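You operate a simulated robot arm through the tools that you are given. There is no shell and no other tool.

You run a simulated robot arm. Do the job below in one go: nothing can be reset, and whatever is moved stays where it is left.

Task
Tension the belt, shut the guard and run the motor on LOW.
Fine: the tension gauge's needle in the green, guard down and mains on, all before the motor.

Only the result counts: the job must be done as asked and must still hold three seconds after the hand-in. Knocking over, shifting, dropping, spilling or breaking anything else fails it.

Robot
A 6-joint arm with a fingered hand, fixed in place. Base frame: the origin is at the foot of the arm, x ahead of it, y to its left, z up. Lengths are in m, angles in degrees, forces in N, time in s.
With the tool pointing down near the work surface it reaches from about 0.26 to 0.8 m from the base axis. Its first joint turns from -166.0 to 166.0 degrees. Payload 4 kg.
Tool frame: the origin (TCP) lies between the finger pads and is the grasp point; the fingertips stand 0.026 m ahead of it; z points along the fingers, y is the line along which they close. The gripper opens to 0.132 m. The gripper's body begins 0.073 m behind the TCP. The gripper is a hand of 5 fingers: y runs from the thumb to the fingers, the wrist lies at [0, 0, -0.239] in the tool frame.
Orientation is that of the tool frame in the base frame, as a unit quaternion [x, y, z, w]. With the fingers straight down and closing along the base's y, the tool's x points along the base's -x, its y along +y and its z along -z.

Tools
- The arm moves only by the tool servo_tool. Its arguments are lists of equal length, an entry for each row: "slide": the shift along the tool's x, y, z in m, a list of three; "rot": the turn, a rotation vector about the tool's x, y, z in degrees, a list of three. In form: {"slide": [[x, y, z], ...], "rot": [[wx, wy, wz], ...]}. A call has 1 to 20 rows; each row is the pose to reach, as a shift and turn from the pose commanded when the call began, along the tool's axes at that moment. Rows are played at 5 a second. More than 0.05 m and 8.6 degrees between two rows, and nothing of the call is played. Where a pose cannot be reached the arm comes as near as it can. A force on the tool above 50 N (or 10 N above the force at the start of the call, whichever is more), or a blocked arm, ends the call early, and 0.2 s more pass. In this call time passes only in rows, and 0.2 s behind the last. It gives the time, the measured TCP pose, the force on the tool (base axes), the opening and the grip force at its end, in the units of the frame above (readings bear some noise), with the torque about the TCP (base axes, N m) and any sound that the robot's microphone picked up.
- Cameras (640 x 400 px; columns grow to the right, rows downward): "scene" is fixed at [0.2206, -0.4998, 1.5704]; the picture's right is [0.79, -0.61, 0.00], its down [-0.33, -0.42, -0.85] and it looks along [0.52, 0.67, -0.53] (base axes); focal length 267 px, centre (320, 200). "wrist" rides on the gripper at [0.085, 0.002, -0.097] in the tool frame; the picture's right is [-0.02, 1.00, 0.00], its down [-0.75, -0.02, -0.66] and it looks along [-0.66, -0.01, 0.75] (tool axes); focal length 270 px, centre (320, 200). There is no depth. A picture from a camera that has moved, and an enlarged one, comes with that camera's place and axes in the base frame and with its lens.
- capture(camera): a new picture of that camera. It takes no simulated time.
- move_fingers(finger1, finger2, finger3, finger4, thumb_bend): sets how far each is bent, from 0 (flat) to 1 (curled in); at 0.3 the hand is open as for a grip, at 0.7 the pads meet at the TCP. One left out holds its place. A second passes; each finger stops where it meets its share of the squeeze, and holds until it gets a number again. It is the only way to open and close the hand. It gives what a move gives, with no picture; readings hold the bend of each and the force on the fingers (four entries, about 0 where the hand has none), thumb and palm.
- close_up(camera, box): a new picture of the part [left, top, right, bottom] of that camera's present view, enlarged. It takes no simulated time.
- finish_job(): hands the job in; it is judged then, once.

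Nothing tells you positions but the pictures and the camera data. Unless the task says otherwise, let go and move clear before handing in.

The tools are called after ">>>" by a JSON object that holds its "op" and its "data". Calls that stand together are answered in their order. servo_tool: Moves the arm, as the interface text tells. Its arguments: {"type":"object","properties":{"slide":{"type":"array"},"rot":{"type":"array"}},"required":["slide","rot"]} The other tools are called the same way: move_fingers (finger1, finger2, finger3, finger4, thumb_bend) moves the fingers one by one; capture (camera) takes a picture; close_up (camera, box) takes an enlarged picture of a part of a camera's view; finish_job () hands the job in.

At the start:

```text
time_s: 0.0
ee_pos: [0.3755, -0.0532, 1.3664]
tcp_rot: [0.0, 1.0, 0.0, 0.001]
contact_force: [0.1, -0.2, 0.2]
ft_torque: [-0.01, -0.03, -0.03]
finger_gap: 0.1318
gripper_force: 0.0
shape: jaw
bend: [0.3, 0.3, 0.3, 0.3, 0.3]
finger forces: [0.0, 0.0, 0.1, 0.0, 0.0, 0.1]
```

scene: 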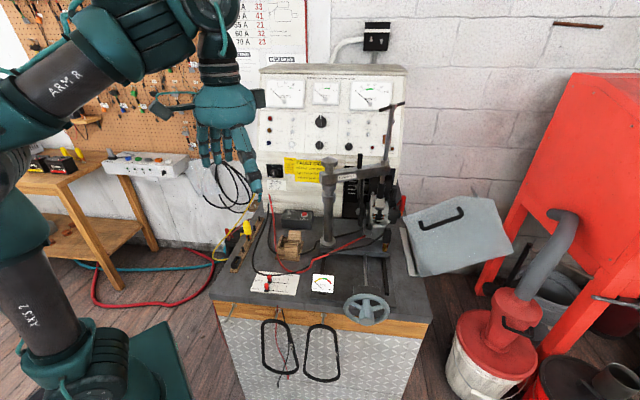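
wrist: 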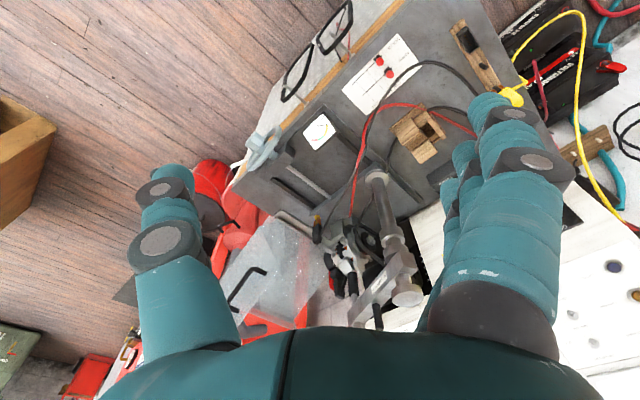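

I see a bench with a handwheel at its front edge, a gauge, a hinged guard with a black handle, and a panel with switches. I'll look closer before moving anything.

>>> {"op": "close_up", "data": {"camera": "scene", "box": [200, 180, 440, 330]}}

>>> {"op": "close_up", "data": {"camera": "scene", "box": [240, 50, 420, 162]}}

>>> {"op": "close_up", "data": {"camera": "scene", "box": [240, 250, 400, 350]}}

>>> {"op": "close_up", "data": {"camera": "scene", "box": [320, 150, 520, 275]}}

>>> {"op": "close_up", "data": {"camera": "wrist", "box": [230, 0, 540, 194]}}

>>> {"op": "close_up", "data": {"camera": "wrist", "box": [180, 140, 480, 330]}}

```text
2.67 times, centred on (320, 255) of scene
camera zoom: at [0.2206, -0.4998, 1.5704], right [0.79, -0.61, 0.0], down [-0.33, -0.42, -0.85], along [0.52, 0.67, -0.53], focal length 712 px, centre (320, 53)
```

zoom: 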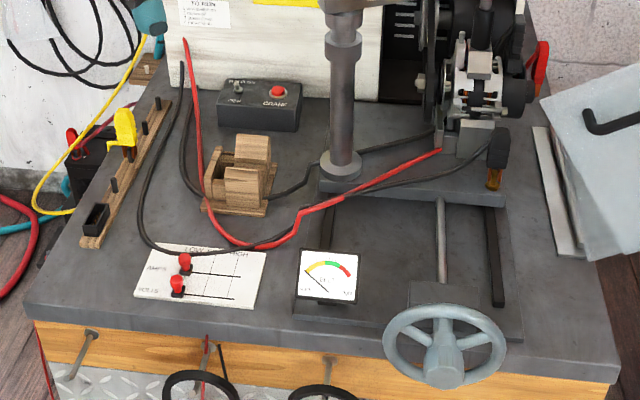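

```text
3.56 times, centred on (330, 106) of scene
camera zoom: at [0.2206, -0.4998, 1.5704], right [0.79, -0.61, 0.0], down [-0.33, -0.42, -0.85], along [0.52, 0.67, -0.53], focal length 949 px, centre (284, 534)
```

zoom: 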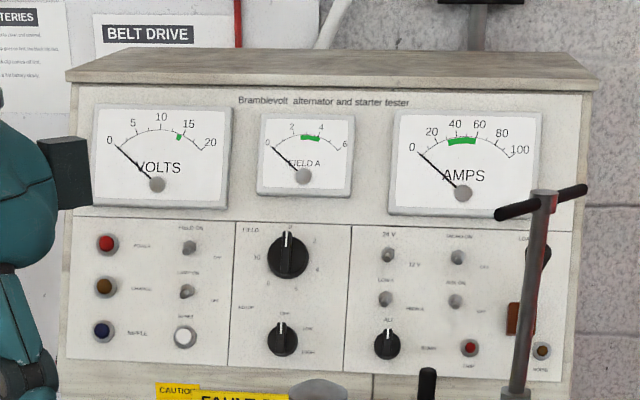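

```text
4.00 times, centred on (320, 300) of scene
camera zoom: at [0.2206, -0.4998, 1.5704], right [0.79, -0.61, 0.0], down [-0.33, -0.42, -0.85], along [0.52, 0.67, -0.53], focal length 1068 px, centre (320, -200)
```

zoom: 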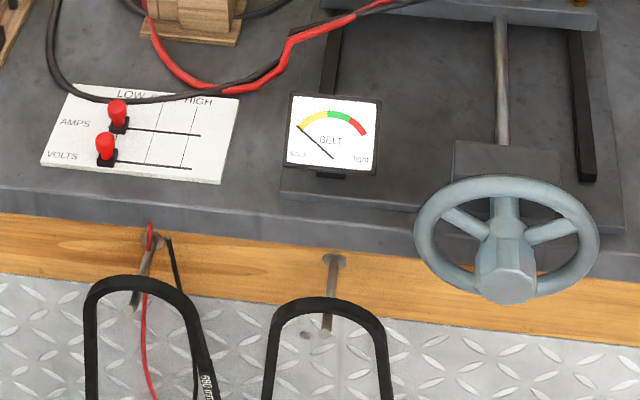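

```text
3.20 times, centred on (420, 212) of scene
camera zoom: at [0.2206, -0.4998, 1.5704], right [0.79, -0.61, 0.0], down [-0.33, -0.42, -0.85], along [0.52, 0.67, -0.53], focal length 854 px, centre (0, 160)
```

zoom: 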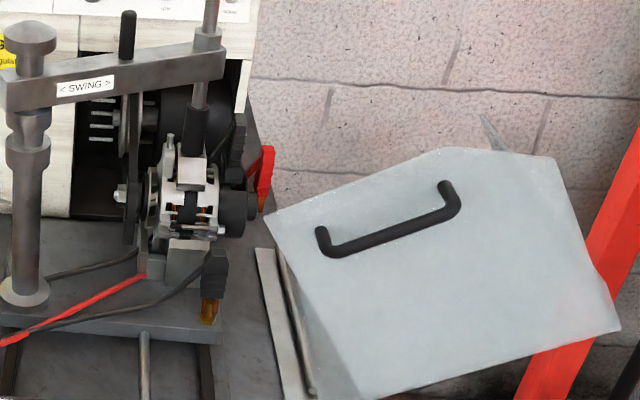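

```text
2.06 times, centred on (385, 97) of wrist
camera zoom: at [0.2901, -0.0501, 1.4633], right [0.02, 1.0, 0.0], down [0.75, -0.01, 0.66], along [0.66, -0.01, -0.75], focal length 557 px, centre (186, 412)
```

zoom: 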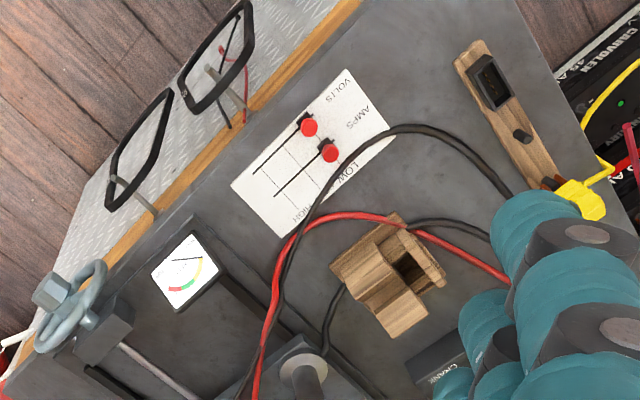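

```text
2.11 times, centred on (330, 235) of wrist
camera zoom: at [0.2901, -0.0501, 1.4633], right [0.02, 1.0, 0.0], down [0.75, -0.01, 0.66], along [0.66, -0.01, -0.75], focal length 569 px, centre (299, 126)
```

zoom: 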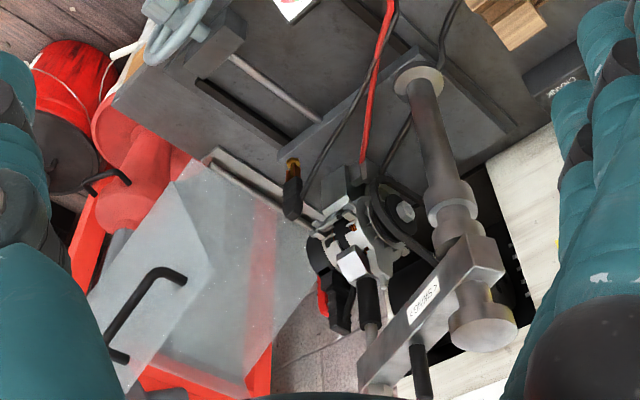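

The panel text is small, so I'll zoom in further to find the motor selector, the mains switch and the swing arm.

>>> {"op": "close_up", "data": {"camera": "scene", "box": [255, 108, 335, 158]}}

>>> {"op": "close_up", "data": {"camera": "scene", "box": [330, 108, 410, 158]}}

>>> {"op": "close_up", "data": {"camera": "scene", "box": [260, 150, 340, 200]}}

>>> {"op": "close_up", "data": {"camera": "scene", "box": [340, 10, 420, 60]}}

>>> {"op": "close_up", "data": {"camera": "scene", "box": [335, 160, 415, 210]}}

>>> {"op": "close_up", "data": {"camera": "scene", "box": [220, 0, 310, 56]}}

>>> {"op": "close_up", "data": {"camera": "scene", "box": [270, 195, 350, 245]}}

>>> {"op": "close_up", "data": {"camera": "scene", "box": [90, 135, 210, 210]}}

```text
8.00 times, centred on (295, 133) of scene
camera zoom: at [0.2206, -0.4998, 1.5704], right [0.79, -0.61, 0.0], down [-0.33, -0.42, -0.85], along [0.52, 0.67, -0.53], focal length 2136 px, centre (520, 736)
```

zoom: 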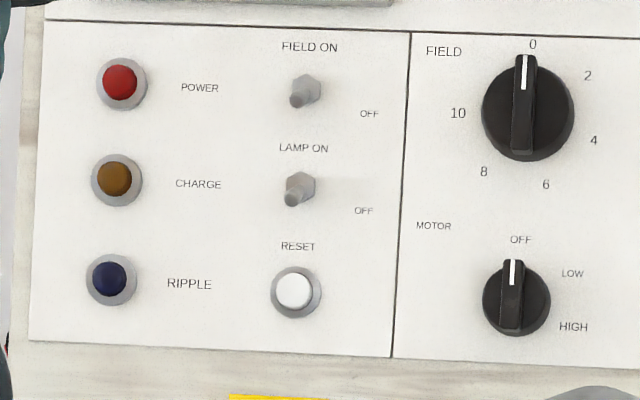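

```text
8.00 times, centred on (370, 133) of scene
camera zoom: at [0.2206, -0.4998, 1.5704], right [0.79, -0.61, 0.0], down [-0.33, -0.42, -0.85], along [0.52, 0.67, -0.53], focal length 2136 px, centre (-80, 736)
```

zoom: 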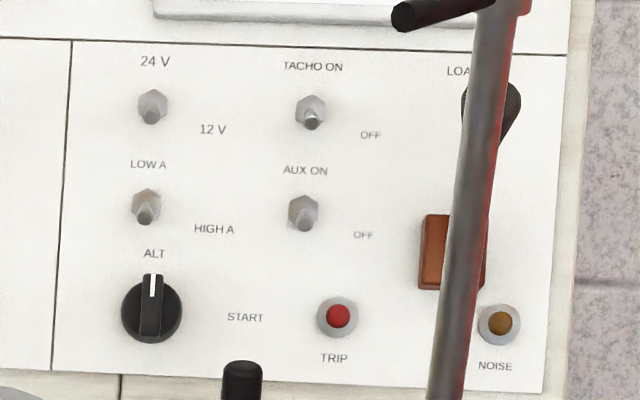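

```text
8.00 times, centred on (300, 175) of scene
camera zoom: at [0.2206, -0.4998, 1.5704], right [0.79, -0.61, 0.0], down [-0.33, -0.42, -0.85], along [0.52, 0.67, -0.53], focal length 2136 px, centre (480, 400)
```

zoom: 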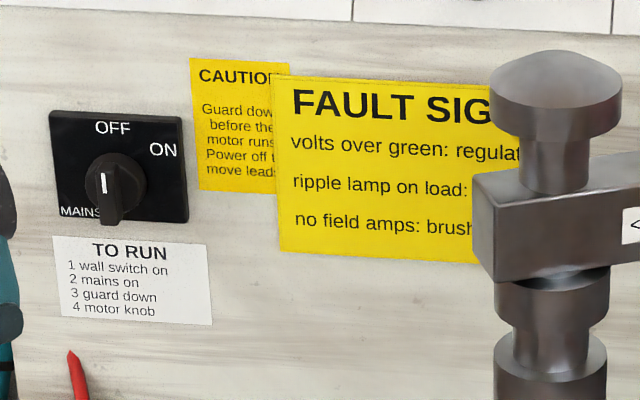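

```text
8.00 times, centred on (380, 35) of scene
camera zoom: at [0.2206, -0.4998, 1.5704], right [0.79, -0.61, 0.0], down [-0.33, -0.42, -0.85], along [0.52, 0.67, -0.53], focal length 2136 px, centre (-160, 1520)
```

zoom: 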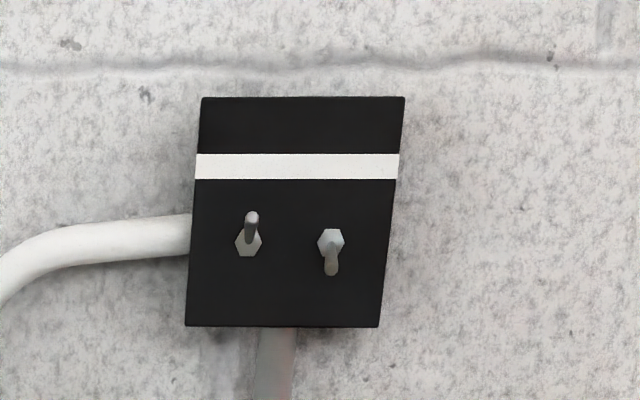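

```text
8.00 times, centred on (375, 185) of scene
camera zoom: at [0.2206, -0.4998, 1.5704], right [0.79, -0.61, 0.0], down [-0.33, -0.42, -0.85], along [0.52, 0.67, -0.53], focal length 2136 px, centre (-120, 320)
```

zoom: 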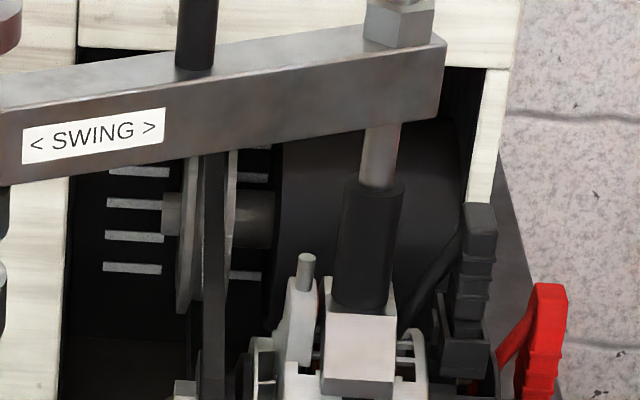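

```text
7.11 times, centred on (265, 28) of scene
camera zoom: at [0.2206, -0.4998, 1.5704], right [0.79, -0.61, 0.0], down [-0.33, -0.42, -0.85], along [0.52, 0.67, -0.53], focal length 1899 px, centre (711, 1423)
```

zoom: 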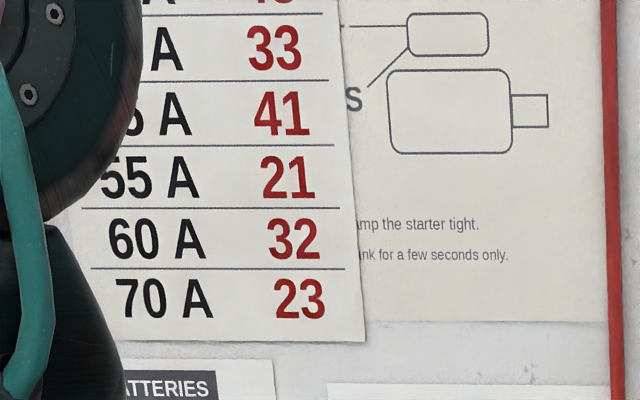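

```text
8.00 times, centred on (310, 220) of scene
camera zoom: at [0.2206, -0.4998, 1.5704], right [0.79, -0.61, 0.0], down [-0.33, -0.42, -0.85], along [0.52, 0.67, -0.53], focal length 2136 px, centre (400, 40)
```

zoom: 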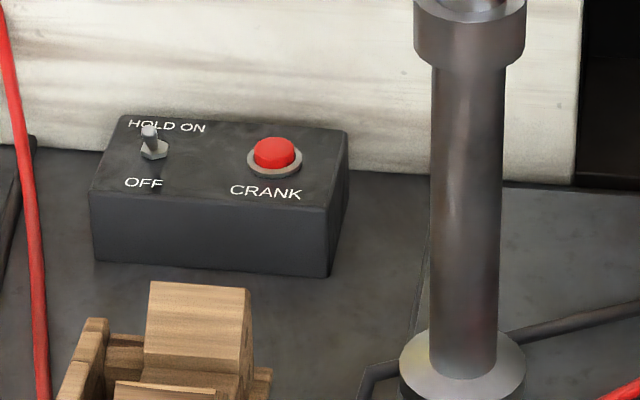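

```text
5.33 times, centred on (150, 172) of scene
camera zoom: at [0.2206, -0.4998, 1.5704], right [0.79, -0.61, 0.0], down [-0.33, -0.42, -0.85], along [0.52, 0.67, -0.53], focal length 1424 px, centre (1227, 347)
```

zoom: 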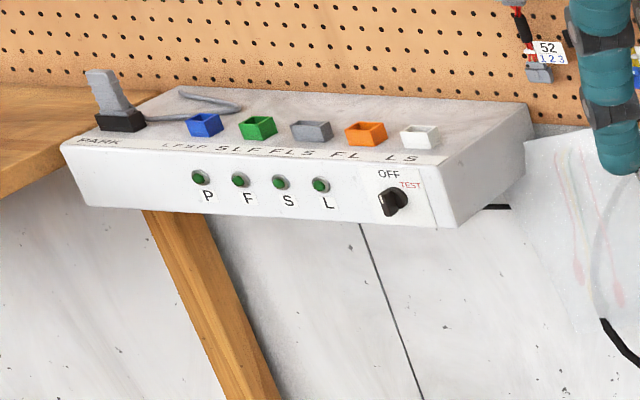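

The bench stands at about 45° to my base. The handwheel is near (0.63, -0.19, 0.88) and its axis points into the bench. The gauge is near (0.58, -0.055, 0.90), and the mains and motor knobs are on the panel at the back. I'll bring the hand to the front of the wheel, fingers horizontal and pointing into the bench, staying well clear.

>>> {"op": "servo_tool", "data": {"slide": [[-0.009, -0.0241, 0.0222], [-0.018, -0.0482, 0.0444], [-0.027, -0.0723, 0.0666], [-0.036, -0.0964, 0.0888], [-0.045, -0.1205, 0.111], [-0.054, -0.1446, 0.1332], [-0.063, -0.1687, 0.1554], [-0.072, -0.1928, 0.1776], [-0.081, -0.2169, 0.1998], [-0.09, -0.241, 0.222], [-0.099, -0.2651, 0.2442], [-0.108, -0.2892, 0.2664]], "rot": [[-2.93, -7.075, -2.93], [-5.86, -14.15, -5.86], [-8.79, -21.225, -8.79], [-11.72, -28.3, -11.72], [-14.65, -35.375, -14.65], [-17.58, -42.45, -17.58], [-20.51, -49.525, -20.51], [-23.44, -56.6, -23.44], [-26.37, -63.675, -26.37], [-29.3, -70.75, -29.3], [-32.23, -77.825, -32.23], [-35.2, -84.9, -35.2]]}}

>>> {"op": "capture", "data": {"camera": "scene"}}

>>> {"op": "capture", "data": {"camera": "wrist"}}

```text
time_s: 2.6
ee_pos: [0.6486, -0.2001, 1.3496]
tcp_rot: [0.081, 0.914, 0.145, 0.371]
contact_force: [-3.9, -7.1, 1.2]
ft_torque: [0.44, -0.18, 0.32]
finger_gap: 0.132
gripper_force: 0.0
shape: jaw
bend: [0.3, 0.3, 0.3, 0.3, 0.3]
finger forces: [0.0, 0.0, 0.0, 0.0, 0.0, 0.1]
out of reach, approached as far as the arm can: row 2, 3, 4, 5, 6, 7, 8, 9, 10, 11, 12
```

```text
taken
```

scene: 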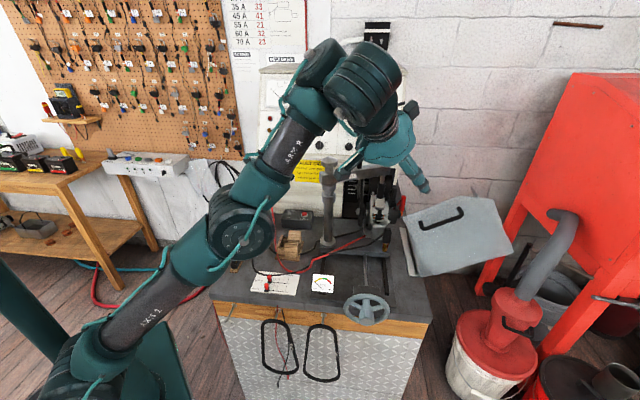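

```text
taken
camera wrist: at [0.5204, -0.1967, 1.3607], right [0.05, 0.94, 0.34], down [0.07, -0.34, 0.94], along [1.0, -0.03, -0.09], focal length 270 px, centre (320, 200)
```

wrist: 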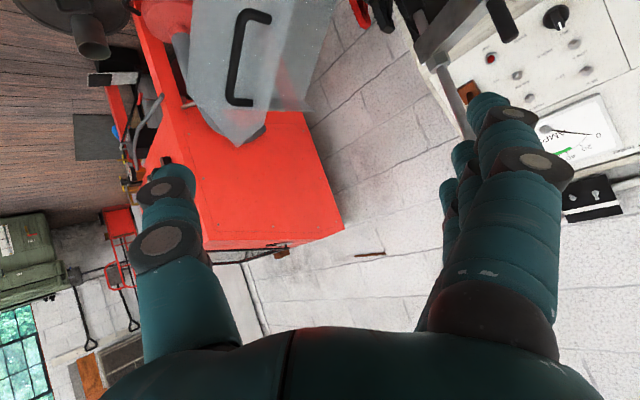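

The arm stopped short: it hit a reach or joint limit and is now hanging above the bench, clear of everything. I'll send a null command to see where it settles and which pose counts as commanded.

>>> {"op": "servo_tool", "data": {"slide": [[0, 0, 0], [0, 0, 0]], "rot": [[0, 0, 0], [0, 0, 0]]}}

```text
time_s: 3.2
ee_pos: [0.647, -0.206, 1.3496]
tcp_rot: [0.086, 0.914, 0.142, 0.371]
contact_force: [0.1, -0.1, -0.4]
ft_torque: [0.01, 0.03, 0.04]
finger_gap: 0.1323
gripper_force: 0.1
shape: jaw
bend: [0.3, 0.3, 0.3, 0.3, 0.3]
finger forces: [0.0, 0.1, 0.0, 0.0, 0.0, 0.0]
```

The commanded pose has reset to the reached one. I'll first translate back toward myself, away from the clamp handle, to see how the arm behaves.

>>> {"op": "servo_tool", "data": {"slide": [[0.0234, -0.0137, -0.0288], [0.0468, -0.0275, -0.0576], [0.0702, -0.0412, -0.0864], [0.0936, -0.055, -0.1152]], "rot": [[0, 0, 0], [0, 0, 0], [0, 0, 0], [0, 0, 0]]}}

>>> {"op": "capture", "data": {"camera": "scene"}}

```text
time_s: 4.2
ee_pos: [0.5729, -0.2196, 1.4091]
tcp_rot: [0.095, 0.917, 0.124, 0.368]
contact_force: [0.2, -0.4, -0.6]
ft_torque: [0.02, -0.03, 0.04]
finger_gap: 0.1321
gripper_force: 0.1
shape: jaw
bend: [0.3, 0.3, 0.3, 0.3, 0.3]
finger forces: [0.1, 0.0, 0.0, 0.0, 0.1, 0.0]
out of reach, approached as far as the arm can: row 1, 2, 3, 4
```

```text
taken
```

scene: 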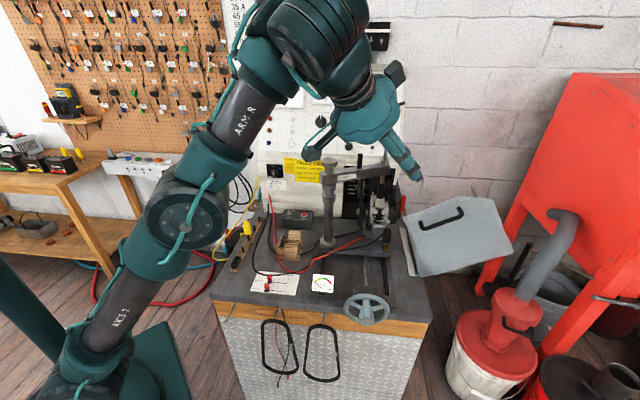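

A wrist joint seems to be at its limit in this stretched-up shape. I'll tip the hand back to pointing down, then come down low with the elbow up before tilting the hand again.

>>> {"op": "servo_tool", "data": {"slide": [[0, 0, 0], [0, 0, 0], [0, 0, 0], [0, 0, 0], [0, 0, 0], [0, 0, 0]], "rot": [[1, 7.2, 0], [2, 14.4, 0], [3, 21.6, 0], [4, 28.8, 0], [5, 36, 0], [6, 43, 0]]}}

>>> {"op": "capture", "data": {"camera": "scene"}}

```text
time_s: 5.6
ee_pos: [0.478, -0.1878, 1.3129]
tcp_rot: [0.047, 0.992, 0.118, 0.016]
contact_force: [0.6, -1.2, -3.0]
ft_torque: [0.1, 0.1, 0.0]
finger_gap: 0.1318
gripper_force: 0.0
shape: jaw
bend: [0.3, 0.3, 0.3, 0.3, 0.3]
finger forces: [0.1, 0.0, 0.1, 0.1, 0.0, 0.0]
out of reach, approached as far as the arm can: row 1, 2, 3, 4, 5, 6
```

```text
taken
```

scene: 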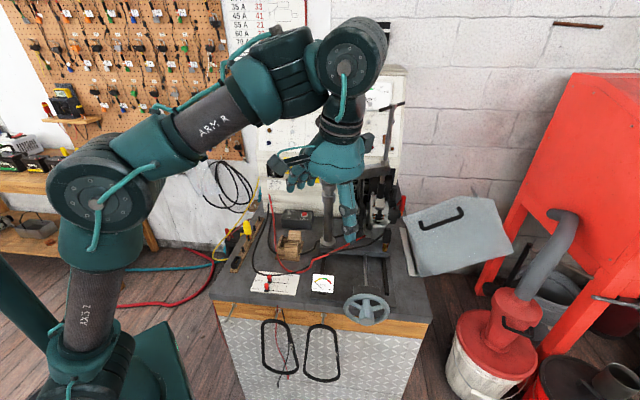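

The hand points down again and the elbow is up. Next I'll move over the free floor in front of the bench, level the hand and lower it.

>>> {"op": "servo_tool", "data": {"slide": [[0.007, -0.034, 0.0195], [0.014, -0.068, 0.039], [0.021, -0.102, 0.0585], [0.028, -0.136, 0.078], [0.035, -0.17, 0.0975], [0.041, -0.204, 0.117]], "rot": [[2.25, 0, 0], [4.5, 0, 0], [6.75, 0, 0], [9, 0, 0], [11.25, 0, 0], [13.5, 0, 0]]}}

>>> {"op": "capture", "data": {"camera": "scene"}}

>>> {"op": "capture", "data": {"camera": "wrist"}}

```text
time_s: 7.0
ee_pos: [0.4196, -0.3649, 1.1623]
tcp_rot: [0.064, 0.998, -0.01, -0.012]
contact_force: [4.6, 2.4, 0.8]
ft_torque: [-0.22, 0.38, 0.07]
finger_gap: 0.1322
gripper_force: 0.2
shape: jaw
bend: [0.3, 0.3, 0.3, 0.3, 0.3]
finger forces: [0.1, 0.0, 0.0, 0.1, 0.0, 0.0]
out of reach, approached as far as the arm can: row 5, 6
```

```text
taken
```

scene: 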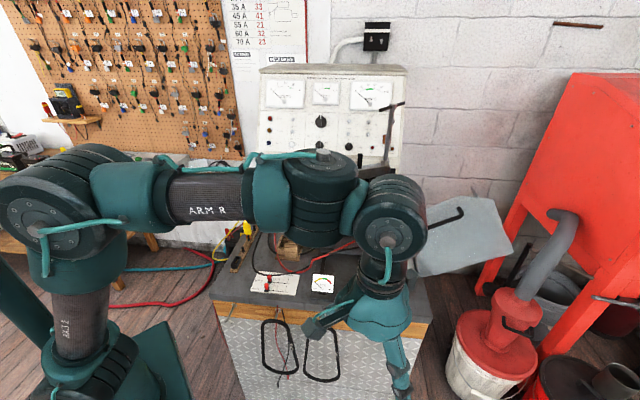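

```text
taken
camera wrist: at [0.338, -0.3509, 1.2613], right [0.15, 0.99, -0.02], down [0.76, -0.1, 0.64], along [0.63, -0.11, -0.77], focal length 270 px, centre (320, 200)
```

wrist: 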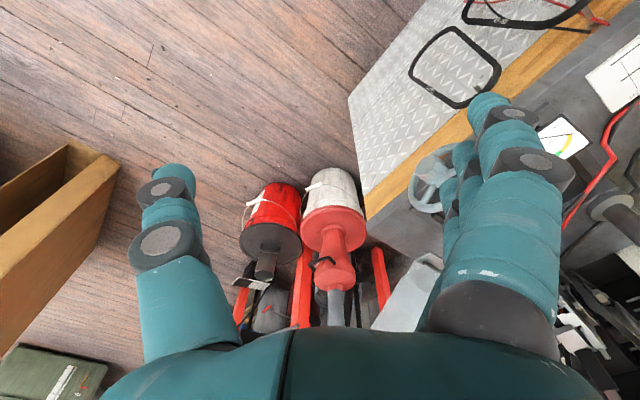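

This pose is good. The limit looks like the last wrist joint, so I'll test by spinning the hand the other way, about +128° about its own axis. That also puts the wrist camera on the upper side once the hand is tilted toward the bench.

>>> {"op": "servo_tool", "data": {"slide": [[0, 0, 0], [0, 0, 0], [0, 0, 0], [0, 0, 0], [0, 0, 0], [0, 0, 0], [0, 0, 0], [0, 0, 0], [0, 0, 0], [0, 0, 0], [0, 0, 0], [0, 0, 0], [0, 0, 0], [0, 0, 0], [0, 0, 0], [0, 0, 0]], "rot": [[0, 0, 8], [0, 0, 16], [0, 0, 24], [0, 0, 32], [0, 0, 40], [0, 0, 48], [0, 0, 56], [0, 0, 64], [0, 0, 72], [0, 0, 80], [0, 0, 88], [0, 0, 96], [0, 0, 104], [0, 0, 112], [0, 0, 120], [0, 0, 128]]}}

>>> {"op": "capture", "data": {"camera": "scene"}}

>>> {"op": "capture", "data": {"camera": "wrist"}}

```text
time_s: 10.4
ee_pos: [0.4201, -0.3526, 1.1546]
tcp_rot: [0.918, 0.396, 0.001, 0.0]
contact_force: [-0.6, 0.1, 0.3]
ft_torque: [0.04, 0.03, -0.01]
finger_gap: 0.1321
gripper_force: 0.0
shape: jaw
bend: [0.3, 0.3, 0.3, 0.3, 0.3]
finger forces: [0.0, 0.1, 0.0, 0.1, 0.1, 0.0]
```

```text
taken
```

scene: 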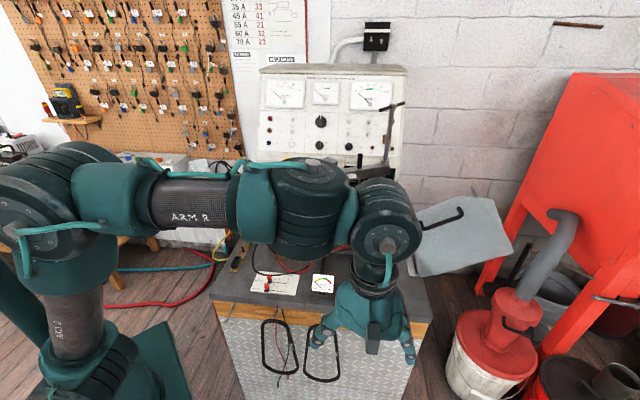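

```text
taken
camera wrist: at [0.4791, -0.2934, 1.2525], right [0.71, -0.7, 0.0], down [-0.53, -0.54, 0.66], along [-0.46, -0.47, -0.75], focal length 270 px, centre (320, 200)
```

wrist: 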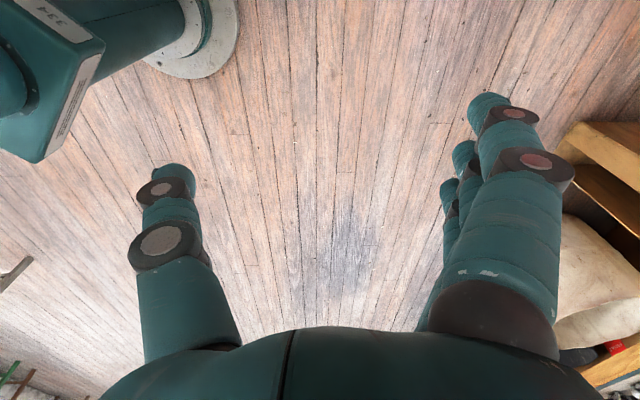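

That worked without hitting any limit: tool x now points into the bench. Next I'll pitch the hand up until the fingers point horizontally at the wheel.

>>> {"op": "servo_tool", "data": {"slide": [[0, 0, 0], [0, 0, 0], [0, 0, 0], [0, 0, 0], [0, 0, 0], [0, 0, 0], [0, 0, 0], [0, 0, 0], [0, 0, 0], [0, 0, 0], [0, 0, 0]], "rot": [[0, 8.18, 0], [0, 16.36, 0], [0, 24.55, 0], [0, 32.7, 0], [0, 40.9, 0], [0, 49.1, 0], [0, 57.3, 0], [0, 65.4, 0], [0, 73.6, 0], [0, 81.8, 0], [0, 90, 0]]}}

>>> {"op": "capture", "data": {"camera": "scene"}}

>>> {"op": "capture", "data": {"camera": "wrist"}}

```text
time_s: 12.8
ee_pos: [0.4704, -0.2362, 1.0415]
tcp_rot: [0.74, 0.294, 0.567, -0.209]
contact_force: [-0.3, 0.2, 0.3]
ft_torque: [0.01, 0.01, 0.03]
finger_gap: 0.1322
gripper_force: 0.1
shape: jaw
bend: [0.3, 0.3, 0.3, 0.3, 0.3]
finger forces: [0.0, 0.1, 0.0, 0.0, 0.1, 0.1]
out of reach, approached as far as the arm can: row 3, 4, 5, 6, 7, 8, 9, 10, 11
```

```text
taken
```

scene: 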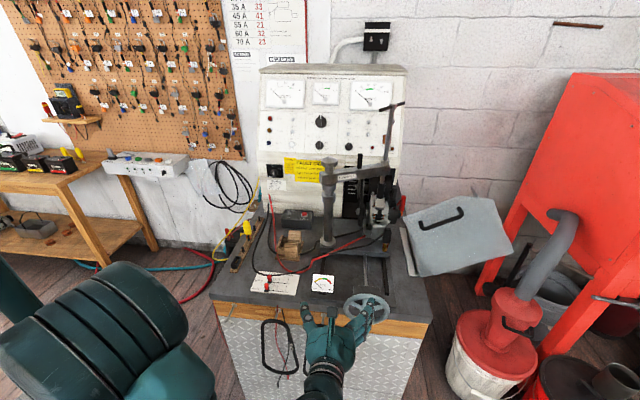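

```text
taken
camera wrist: at [0.4184, -0.2821, 1.1489], right [0.67, -0.74, 0.0], down [-0.62, -0.56, -0.55], along [0.41, 0.36, -0.84], focal length 270 px, centre (320, 200)
```

wrist: 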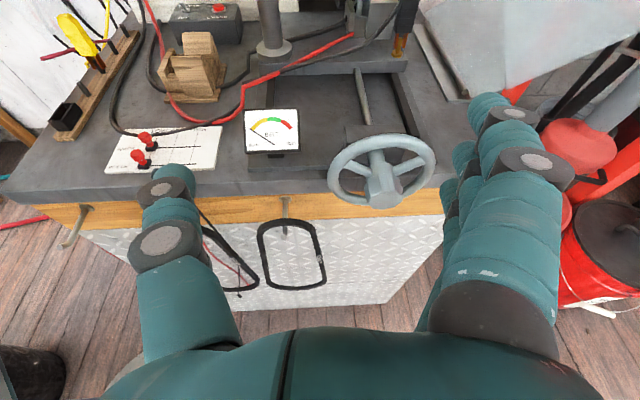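

The hand is now nearly level in front of the bench, with a clear view of the wheel and gauge. I'll zoom in on both to see the spokes and hub.

>>> {"op": "close_up", "data": {"camera": "wrist", "box": [310, 110, 470, 210]}}

>>> {"op": "close_up", "data": {"camera": "wrist", "box": [225, 95, 325, 157]}}

>>> {"op": "close_up", "data": {"camera": "wrist", "box": [120, 60, 600, 360]}}

>>> {"op": "close_up", "data": {"camera": "scene", "box": [280, 270, 420, 357]}}

```text
4.00 times, centred on (390, 160) of wrist
camera zoom: at [0.4184, -0.2821, 1.1489], right [0.67, -0.74, 0.0], down [-0.62, -0.56, -0.55], along [0.41, 0.36, -0.84], focal length 1081 px, centre (40, 360)
```

zoom: 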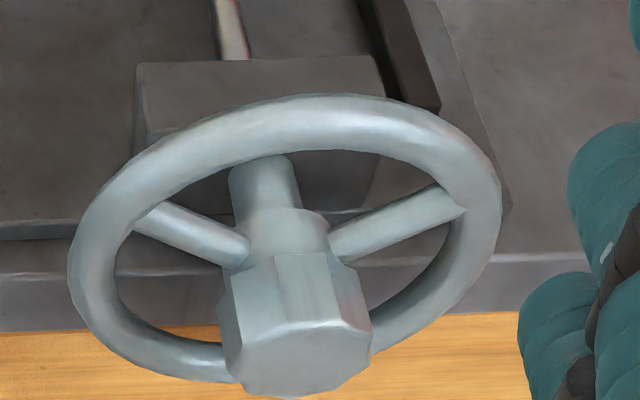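

```text
6.40 times, centred on (275, 126) of wrist
camera zoom: at [0.4184, -0.2821, 1.1489], right [0.67, -0.74, 0.0], down [-0.62, -0.56, -0.55], along [0.41, 0.36, -0.84], focal length 1730 px, centre (608, 674)
```

zoom: 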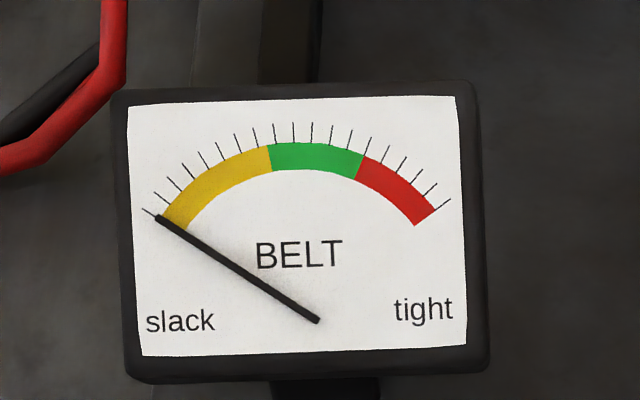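

```text
1.33 times, centred on (360, 210) of wrist
camera zoom: at [0.4184, -0.2821, 1.1489], right [0.67, -0.74, 0.0], down [-0.62, -0.56, -0.55], along [0.41, 0.36, -0.84], focal length 360 px, centre (267, 187)
```

zoom: 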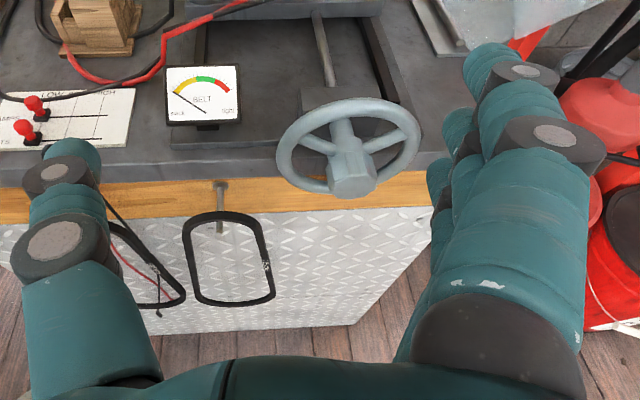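

```text
4.57 times, centred on (350, 314) of scene
camera zoom: at [0.2206, -0.4998, 1.5704], right [0.79, -0.61, 0.0], down [-0.33, -0.42, -0.85], along [0.52, 0.67, -0.53], focal length 1221 px, centre (183, -319)
```

zoom: 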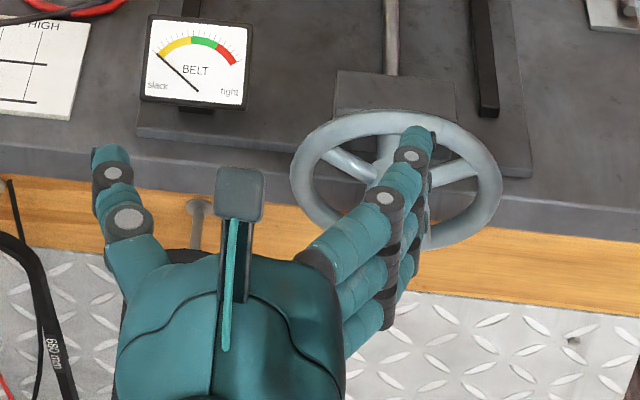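

The wheel has three spokes and an octagonal hub standing proud of the rim. It's centred near s≈0.585 along the bench at z≈0.872, and the hub face is about 0.277 in from the base. I'll level the hand and line it up on the axis, about 7 cm short of the hub.

>>> {"op": "servo_tool", "data": {"slide": [[-0.022, 0.0114, 0.0119], [-0.0443, 0.0227, 0.0238], [-0.0664, 0.0341, 0.0357], [-0.0886, 0.0455, 0.0476], [-0.1107, 0.0569, 0.0595], [-0.1329, 0.0682, 0.0714], [-0.155, 0.0796, 0.0833]], "rot": [[0.41, 2.23, 0.14], [0.81, 4.46, 0.28], [1.22, 6.69, 0.42], [1.63, 8.91, 0.57], [2.04, 11.14, 0.71], [2.44, 13.37, 0.85], [2.85, 15.6, 0.99]]}}

>>> {"op": "capture", "data": {"camera": "scene"}}

>>> {"op": "capture", "data": {"camera": "wrist"}}

```text
time_s: 14.4
ee_pos: [0.5425, -0.2261, 0.8642]
tcp_rot: [0.704, 0.275, 0.61, -0.236]
contact_force: [0.4, -0.9, 0.4]
ft_torque: [0.01, 0.02, 0.02]
finger_gap: 0.1321
gripper_force: 0.1
shape: jaw
bend: [0.3, 0.3, 0.3, 0.3, 0.3]
finger forces: [0.0, 0.0, 0.1, 0.0, 0.0, 0.0]
out of reach, approached as far as the arm can: row 2, 3, 4, 5, 6, 7
```

```text
taken
```

scene: 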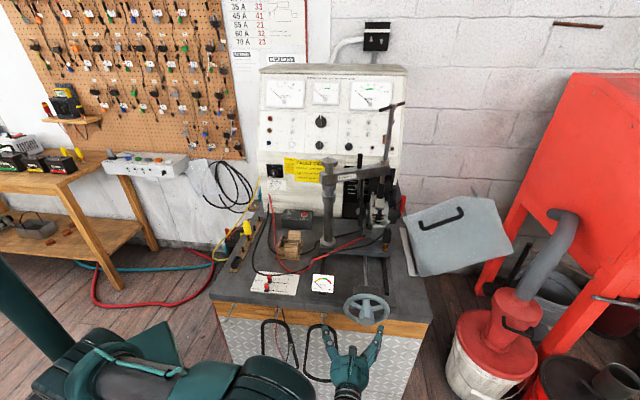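

```text
taken
camera wrist: at [0.4812, -0.2841, 0.9629], right [0.67, -0.74, -0.02], down [-0.57, -0.5, -0.65], along [0.47, 0.45, -0.76], focal length 270 px, centre (320, 200)
```

wrist: 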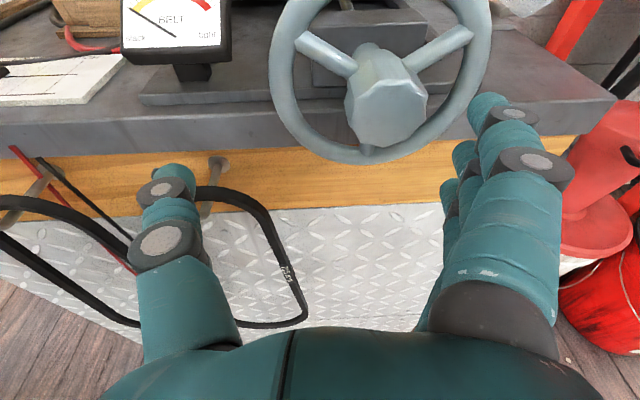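

The hand is close but still about 4 cm left of the axis and tipped 8° down. I'll correct the offset and tilt in small steps.

>>> {"op": "servo_tool", "data": {"slide": [[0.0036, 0.0137, -0.003], [0.0072, 0.0273, -0.006], [0.0108, 0.041, -0.0087], [0.0108, 0.041, -0.0087]], "rot": [[0.8, 2.7, 0], [1.6, 5.4, 0], [2.45, 8.2, 0], [2.45, 8.2, 0]]}}

>>> {"op": "capture", "data": {"camera": "wrist"}}

>>> {"op": "capture", "data": {"camera": "scene"}}

```text
time_s: 15.4
ee_pos: [0.5418, -0.2266, 0.8653]
tcp_rot: [0.704, 0.275, 0.611, -0.236]
contact_force: [0.3, -0.5, -0.1]
ft_torque: [-0.02, 0.0, 0.0]
finger_gap: 0.1321
gripper_force: 0.1
shape: jaw
bend: [0.3, 0.3, 0.3, 0.3, 0.3]
finger forces: [0.0, 0.0, 0.1, 0.0, 0.0, 0.0]
out of reach, approached as far as the arm can: row 1, 2, 3, 4
```

```text
taken
camera wrist: at [0.4811, -0.2842, 0.9632], right [0.67, -0.74, -0.02], down [-0.57, -0.5, -0.65], along [0.47, 0.45, -0.76], focal length 270 px, centre (320, 200)
```

wrist: 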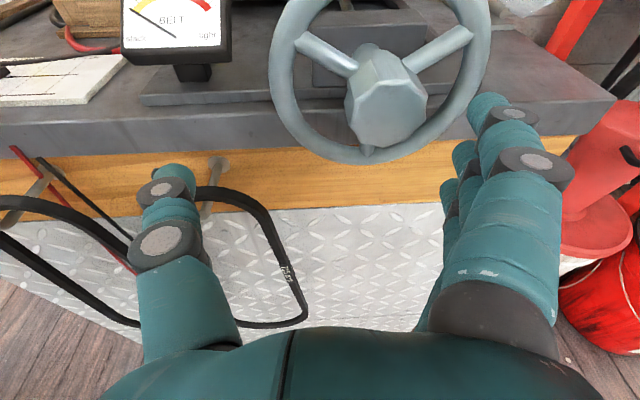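

```text
taken
```

scene: 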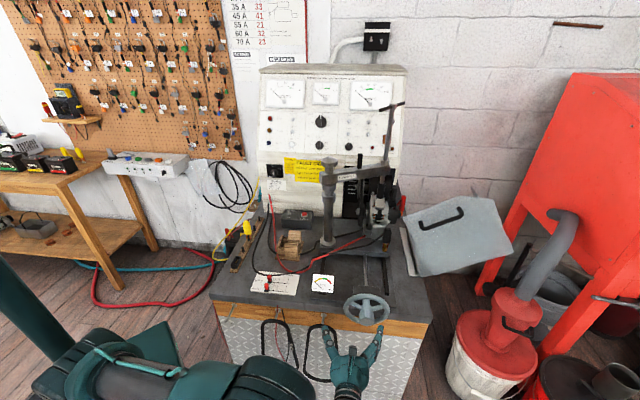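

Position and tilt together were blocked. I'll try the sideways shift alone to see which freedom is limited.

>>> {"op": "servo_tool", "data": {"slide": [[0, 0.014, 0], [0, 0.028, 0], [0, 0.042, 0]], "rot": [[0, 0, 0], [0, 0, 0], [0, 0, 0]]}}

```text
time_s: 16.2
ee_pos: [0.5709, -0.251, 0.8626]
tcp_rot: [0.711, 0.274, 0.606, -0.23]
contact_force: [-0.5, -0.4, 0.0]
ft_torque: [-0.03, 0.01, 0.01]
finger_gap: 0.1321
gripper_force: 0.1
shape: jaw
bend: [0.3, 0.3, 0.3, 0.3, 0.3]
finger forces: [0.0, 0.0, 0.1, 0.1, 0.0, 0.1]
out of reach, approached as far as the arm can: row 2, 3
```

The lateral position is now right at s≈0.581, with about 9° of downward tilt left, because the arm is near a wrist singularity. That should be acceptable for gripping the hub. I'll shape the fingers: narrow the middle two and the thumb, and see where fingers 1 and 4 sit.

>>> {"op": "move_fingers", "data": {"finger1": 1.0, "finger2": 0.42, "finger3": 0.42, "finger4": 0.3, "thumb_bend": 0.42}}

>>> {"op": "capture", "data": {"camera": "wrist"}}

>>> {"op": "close_up", "data": {"camera": "scene", "box": [290, 270, 450, 370]}}

```text
time_s: 17.2
ee_pos: [0.5725, -0.2511, 0.8636]
tcp_rot: [0.71, 0.275, 0.605, -0.231]
contact_force: [0.3, 0.1, 0.0]
ft_torque: [-0.02, 0.03, 0.01]
finger_gap: 0.0573
gripper_force: 0.1
shape: fingers
bend: [1.0, 0.42, 0.42, 0.3, 0.42]
finger forces: [0.0, 0.1, 0.0, 0.1, 0.0, 0.0]
```

```text
taken
camera wrist: at [0.5106, -0.3071, 0.9619], right [0.67, -0.74, -0.02], down [-0.58, -0.51, -0.64], along [0.47, 0.44, -0.77], focal length 270 px, centre (320, 200)
```

wrist: 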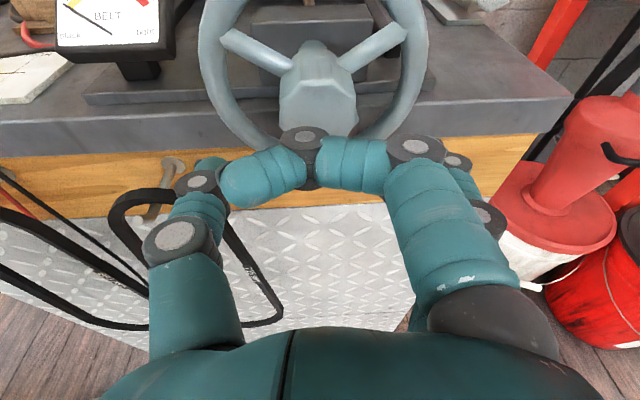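

```text
4.00 times, centred on (370, 320) of scene
camera zoom: at [0.2206, -0.4998, 1.5704], right [0.79, -0.61, 0.0], down [-0.33, -0.42, -0.85], along [0.52, 0.67, -0.53], focal length 1068 px, centre (120, -280)
```

zoom: 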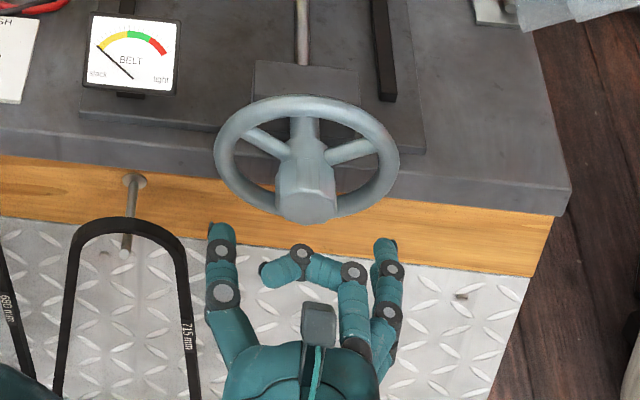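

Finger 1 is the top one, and curling it puts it in the hub's way. I'll lay fingers 1 and 4 flat so they clear the rim, and keep the middle two and the thumb narrowed.

>>> {"op": "move_fingers", "data": {"finger1": 0.0, "finger2": 0.38, "finger3": 0.38, "finger4": 0.0, "thumb_bend": 0.38}}

>>> {"op": "capture", "data": {"camera": "wrist"}}

>>> {"op": "close_up", "data": {"camera": "scene", "box": [290, 270, 450, 370]}}

```text
time_s: 18.2
ee_pos: [0.5707, -0.2509, 0.863]
tcp_rot: [0.71, 0.275, 0.605, -0.231]
contact_force: [-0.8, 0.1, 0.4]
ft_torque: [0.02, 0.02, -0.05]
finger_gap: 0.1558
gripper_force: 0.1
shape: fingers
bend: [0.0, 0.38, 0.38, 0.0, 0.38]
finger forces: [0.0, 0.1, 0.1, 0.0, 0.0, 0.0]
```

```text
taken
camera wrist: at [0.5106, -0.3071, 0.9619], right [0.67, -0.74, -0.02], down [-0.58, -0.51, -0.64], along [0.47, 0.44, -0.77], focal length 270 px, centre (320, 200)
```

wrist: 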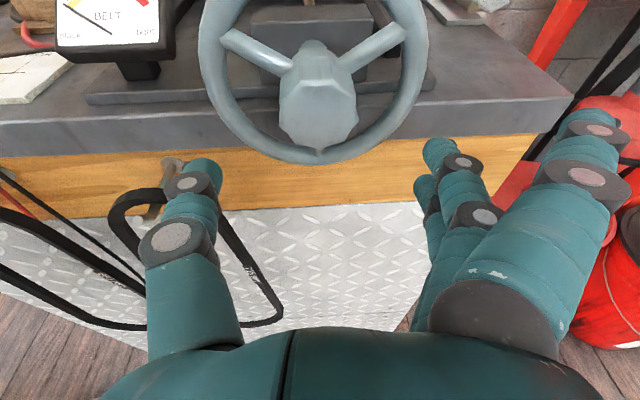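

```text
4.00 times, centred on (370, 320) of scene
camera zoom: at [0.2206, -0.4998, 1.5704], right [0.79, -0.61, 0.0], down [-0.33, -0.42, -0.85], along [0.52, 0.67, -0.53], focal length 1068 px, centre (120, -280)
```

zoom: 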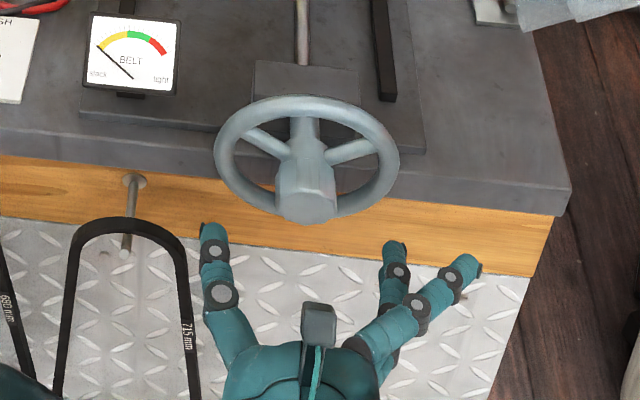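

The hand is centred on the hub, with the hub axis about 1.5 cm above the TCP. I'll raise it and advance until the pads flank the hub, with the fingertips just short of the rim plane.

>>> {"op": "servo_tool", "data": {"slide": [[0.012, 0, 0.005], [0.0215, 0, 0.015], [0.022, -0.0005, 0.03], [0.022, -0.0005, 0.046]], "rot": [[0, 0, 0], [0, 0, 0], [0, 0, 0], [0, 0, 0]]}}

>>> {"op": "capture", "data": {"camera": "wrist"}}

>>> {"op": "close_up", "data": {"camera": "scene", "box": [290, 270, 450, 370]}}

```text
time_s: 19.2
ee_pos: [0.6048, -0.2174, 0.8766]
tcp_rot: [0.704, 0.275, 0.611, -0.236]
contact_force: [-11.0, -8.1, 1.8]
ft_torque: [0.08, -0.05, 0.38]
finger_gap: 0.1592
gripper_force: 5.1
shape: fingers
bend: [0.0, 0.38, 0.38, 0.0, 0.37]
finger forces: [0.1, 3.8, 0.0, 0.0, 7.7, 0.0]
out of reach, approached as far as the arm can: row 1
```

```text
taken
camera wrist: at [0.5439, -0.2755, 0.9747], right [0.67, -0.74, -0.02], down [-0.57, -0.5, -0.65], along [0.47, 0.45, -0.76], focal length 270 px, centre (320, 200)
```

wrist: 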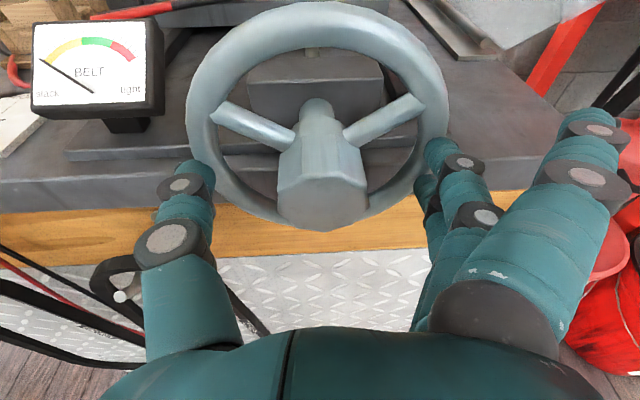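

```text
4.00 times, centred on (370, 320) of scene
camera zoom: at [0.2206, -0.4998, 1.5704], right [0.79, -0.61, 0.0], down [-0.33, -0.42, -0.85], along [0.52, 0.67, -0.53], focal length 1068 px, centre (120, -280)
```

zoom: 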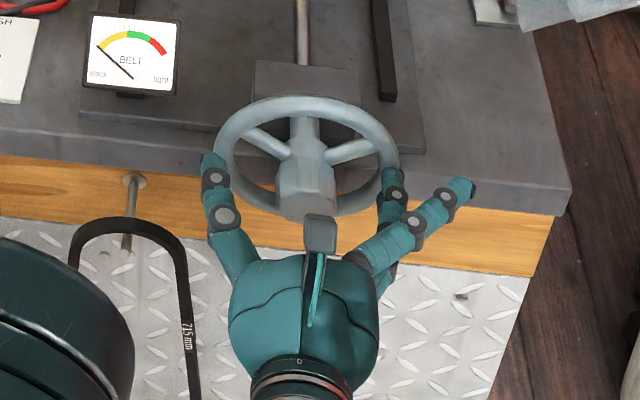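

The fingertips are lightly touching the rim face, so the opening is still too wide. I'll back off a centimetre, narrow the grip to just over the hub width, and look again.

>>> {"op": "servo_tool", "data": {"slide": [[0, 0, -0.012], [0, 0, -0.012]], "rot": [[0, 0, 0], [0, 0, 0]]}}

>>> {"op": "move_fingers", "data": {"finger2": 0.43, "finger3": 0.43, "thumb_bend": 0.43}}

>>> {"op": "capture", "data": {"camera": "wrist"}}

```text
time_s: 19.8
ee_pos: [0.5967, -0.2252, 0.8783]
tcp_rot: [0.704, 0.276, 0.61, -0.236]
contact_force: [0.0, 0.7, -0.2]
ft_torque: [-0.01, -0.03, -0.02]
finger_gap: 0.1568
gripper_force: 0.1
shape: fingers
bend: [0.0, 0.38, 0.38, 0.0, 0.38]
finger forces: [0.0, 0.0, 0.0, 0.0, 0.1, 0.0]
```

```text
time_s: 20.8
ee_pos: [0.5971, -0.224, 0.8772]
tcp_rot: [0.704, 0.275, 0.61, -0.236]
contact_force: [0.7, -0.3, 0.9]
ft_torque: [-0.02, -0.01, -0.01]
finger_gap: 0.1486
gripper_force: 0.1
shape: fingers
bend: [0.0, 0.43, 0.43, 0.0, 0.43]
finger forces: [0.1, 0.1, 0.1, 0.1, 0.0, 0.0]
```

```text
taken
camera wrist: at [0.5356, -0.2828, 0.9759], right [0.67, -0.74, -0.02], down [-0.57, -0.5, -0.65], along [0.47, 0.45, -0.76], focal length 270 px, centre (320, 200)
```

wrist: 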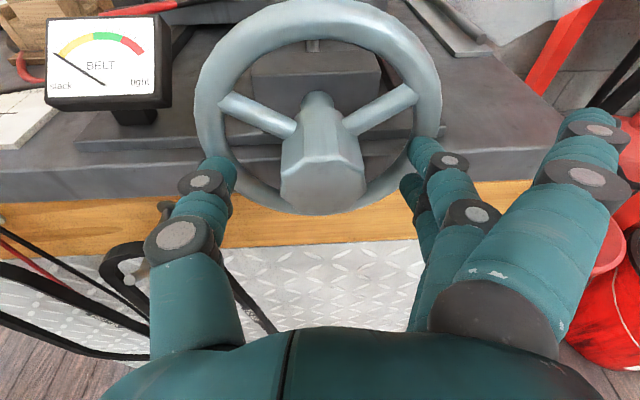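

>>> {"op": "move_fingers", "data": {"finger2": 0.49, "finger3": 0.49, "thumb_bend": 0.49}}

>>> {"op": "capture", "data": {"camera": "wrist"}}

```text
time_s: 21.8
ee_pos: [0.5967, -0.2258, 0.878]
tcp_rot: [0.705, 0.275, 0.61, -0.235]
contact_force: [-0.2, 0.0, 0.2]
ft_torque: [0.01, 0.03, -0.01]
finger_gap: 0.1392
gripper_force: 0.1
shape: fingers
bend: [0.0, 0.49, 0.49, 0.0, 0.49]
finger forces: [0.0, 0.0, 0.0, 0.0, 0.0, 0.0]
```

```text
taken
camera wrist: at [0.5356, -0.2828, 0.9759], right [0.67, -0.74, -0.02], down [-0.57, -0.5, -0.65], along [0.47, 0.45, -0.76], focal length 270 px, centre (320, 200)
```

wrist: 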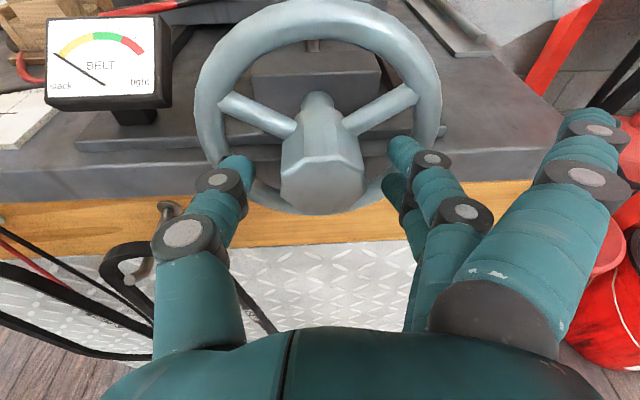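

The tips now fit inside the rim, either side of the hub. I'll advance 2 cm and close on the hub.

>>> {"op": "servo_tool", "data": {"slide": [[0.001, 0, 0.008], [0.002, 0, 0.015], [0.003, 0, 0.022]], "rot": [[0, 0, 0], [0, 0, 0], [0, 0, 0]]}}

>>> {"op": "move_fingers", "data": {"finger2": 0.7, "finger3": 0.7, "thumb_bend": 0.7}}

>>> {"op": "capture", "data": {"camera": "wrist"}}

```text
time_s: 22.6
ee_pos: [0.6145, -0.2106, 0.8787]
tcp_rot: [0.704, 0.274, 0.611, -0.235]
contact_force: [-2.8, -5.9, 0.6]
ft_torque: [-0.02, -0.01, 0.02]
finger_gap: 0.1329
gripper_force: 5.2
shape: fingers
bend: [0.0, 0.5, 0.51, 0.0, 0.51]
finger forces: [0.0, 1.7, 2.6, 0.1, 6.4, 0.0]
```

```text
time_s: 23.6
ee_pos: [0.6131, -0.2095, 0.879]
tcp_rot: [0.704, 0.276, 0.61, -0.237]
contact_force: [7.8, 10.9, 0.2]
ft_torque: [0.05, 0.02, -0.03]
finger_gap: 0.119
gripper_force: 11.3
shape: fingers
bend: [0.0, 0.61, 0.64, 0.0, 0.64]
finger forces: [0.0, 6.5, 4.0, 0.1, 11.6, 0.0]
```

```text
taken
camera wrist: at [0.5528, -0.267, 0.9769], right [0.67, -0.74, -0.02], down [-0.57, -0.5, -0.65], along [0.47, 0.45, -0.76], focal length 270 px, centre (320, 200)
```

wrist: 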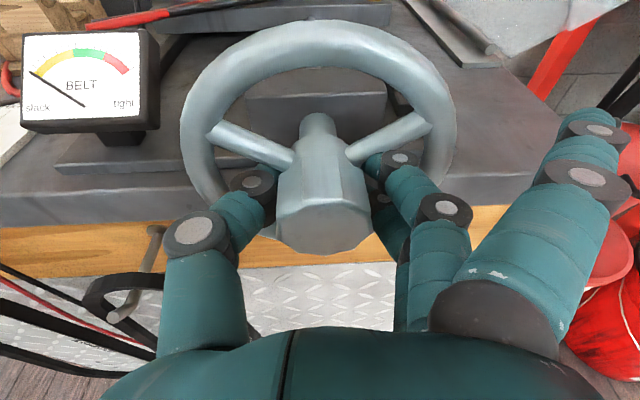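

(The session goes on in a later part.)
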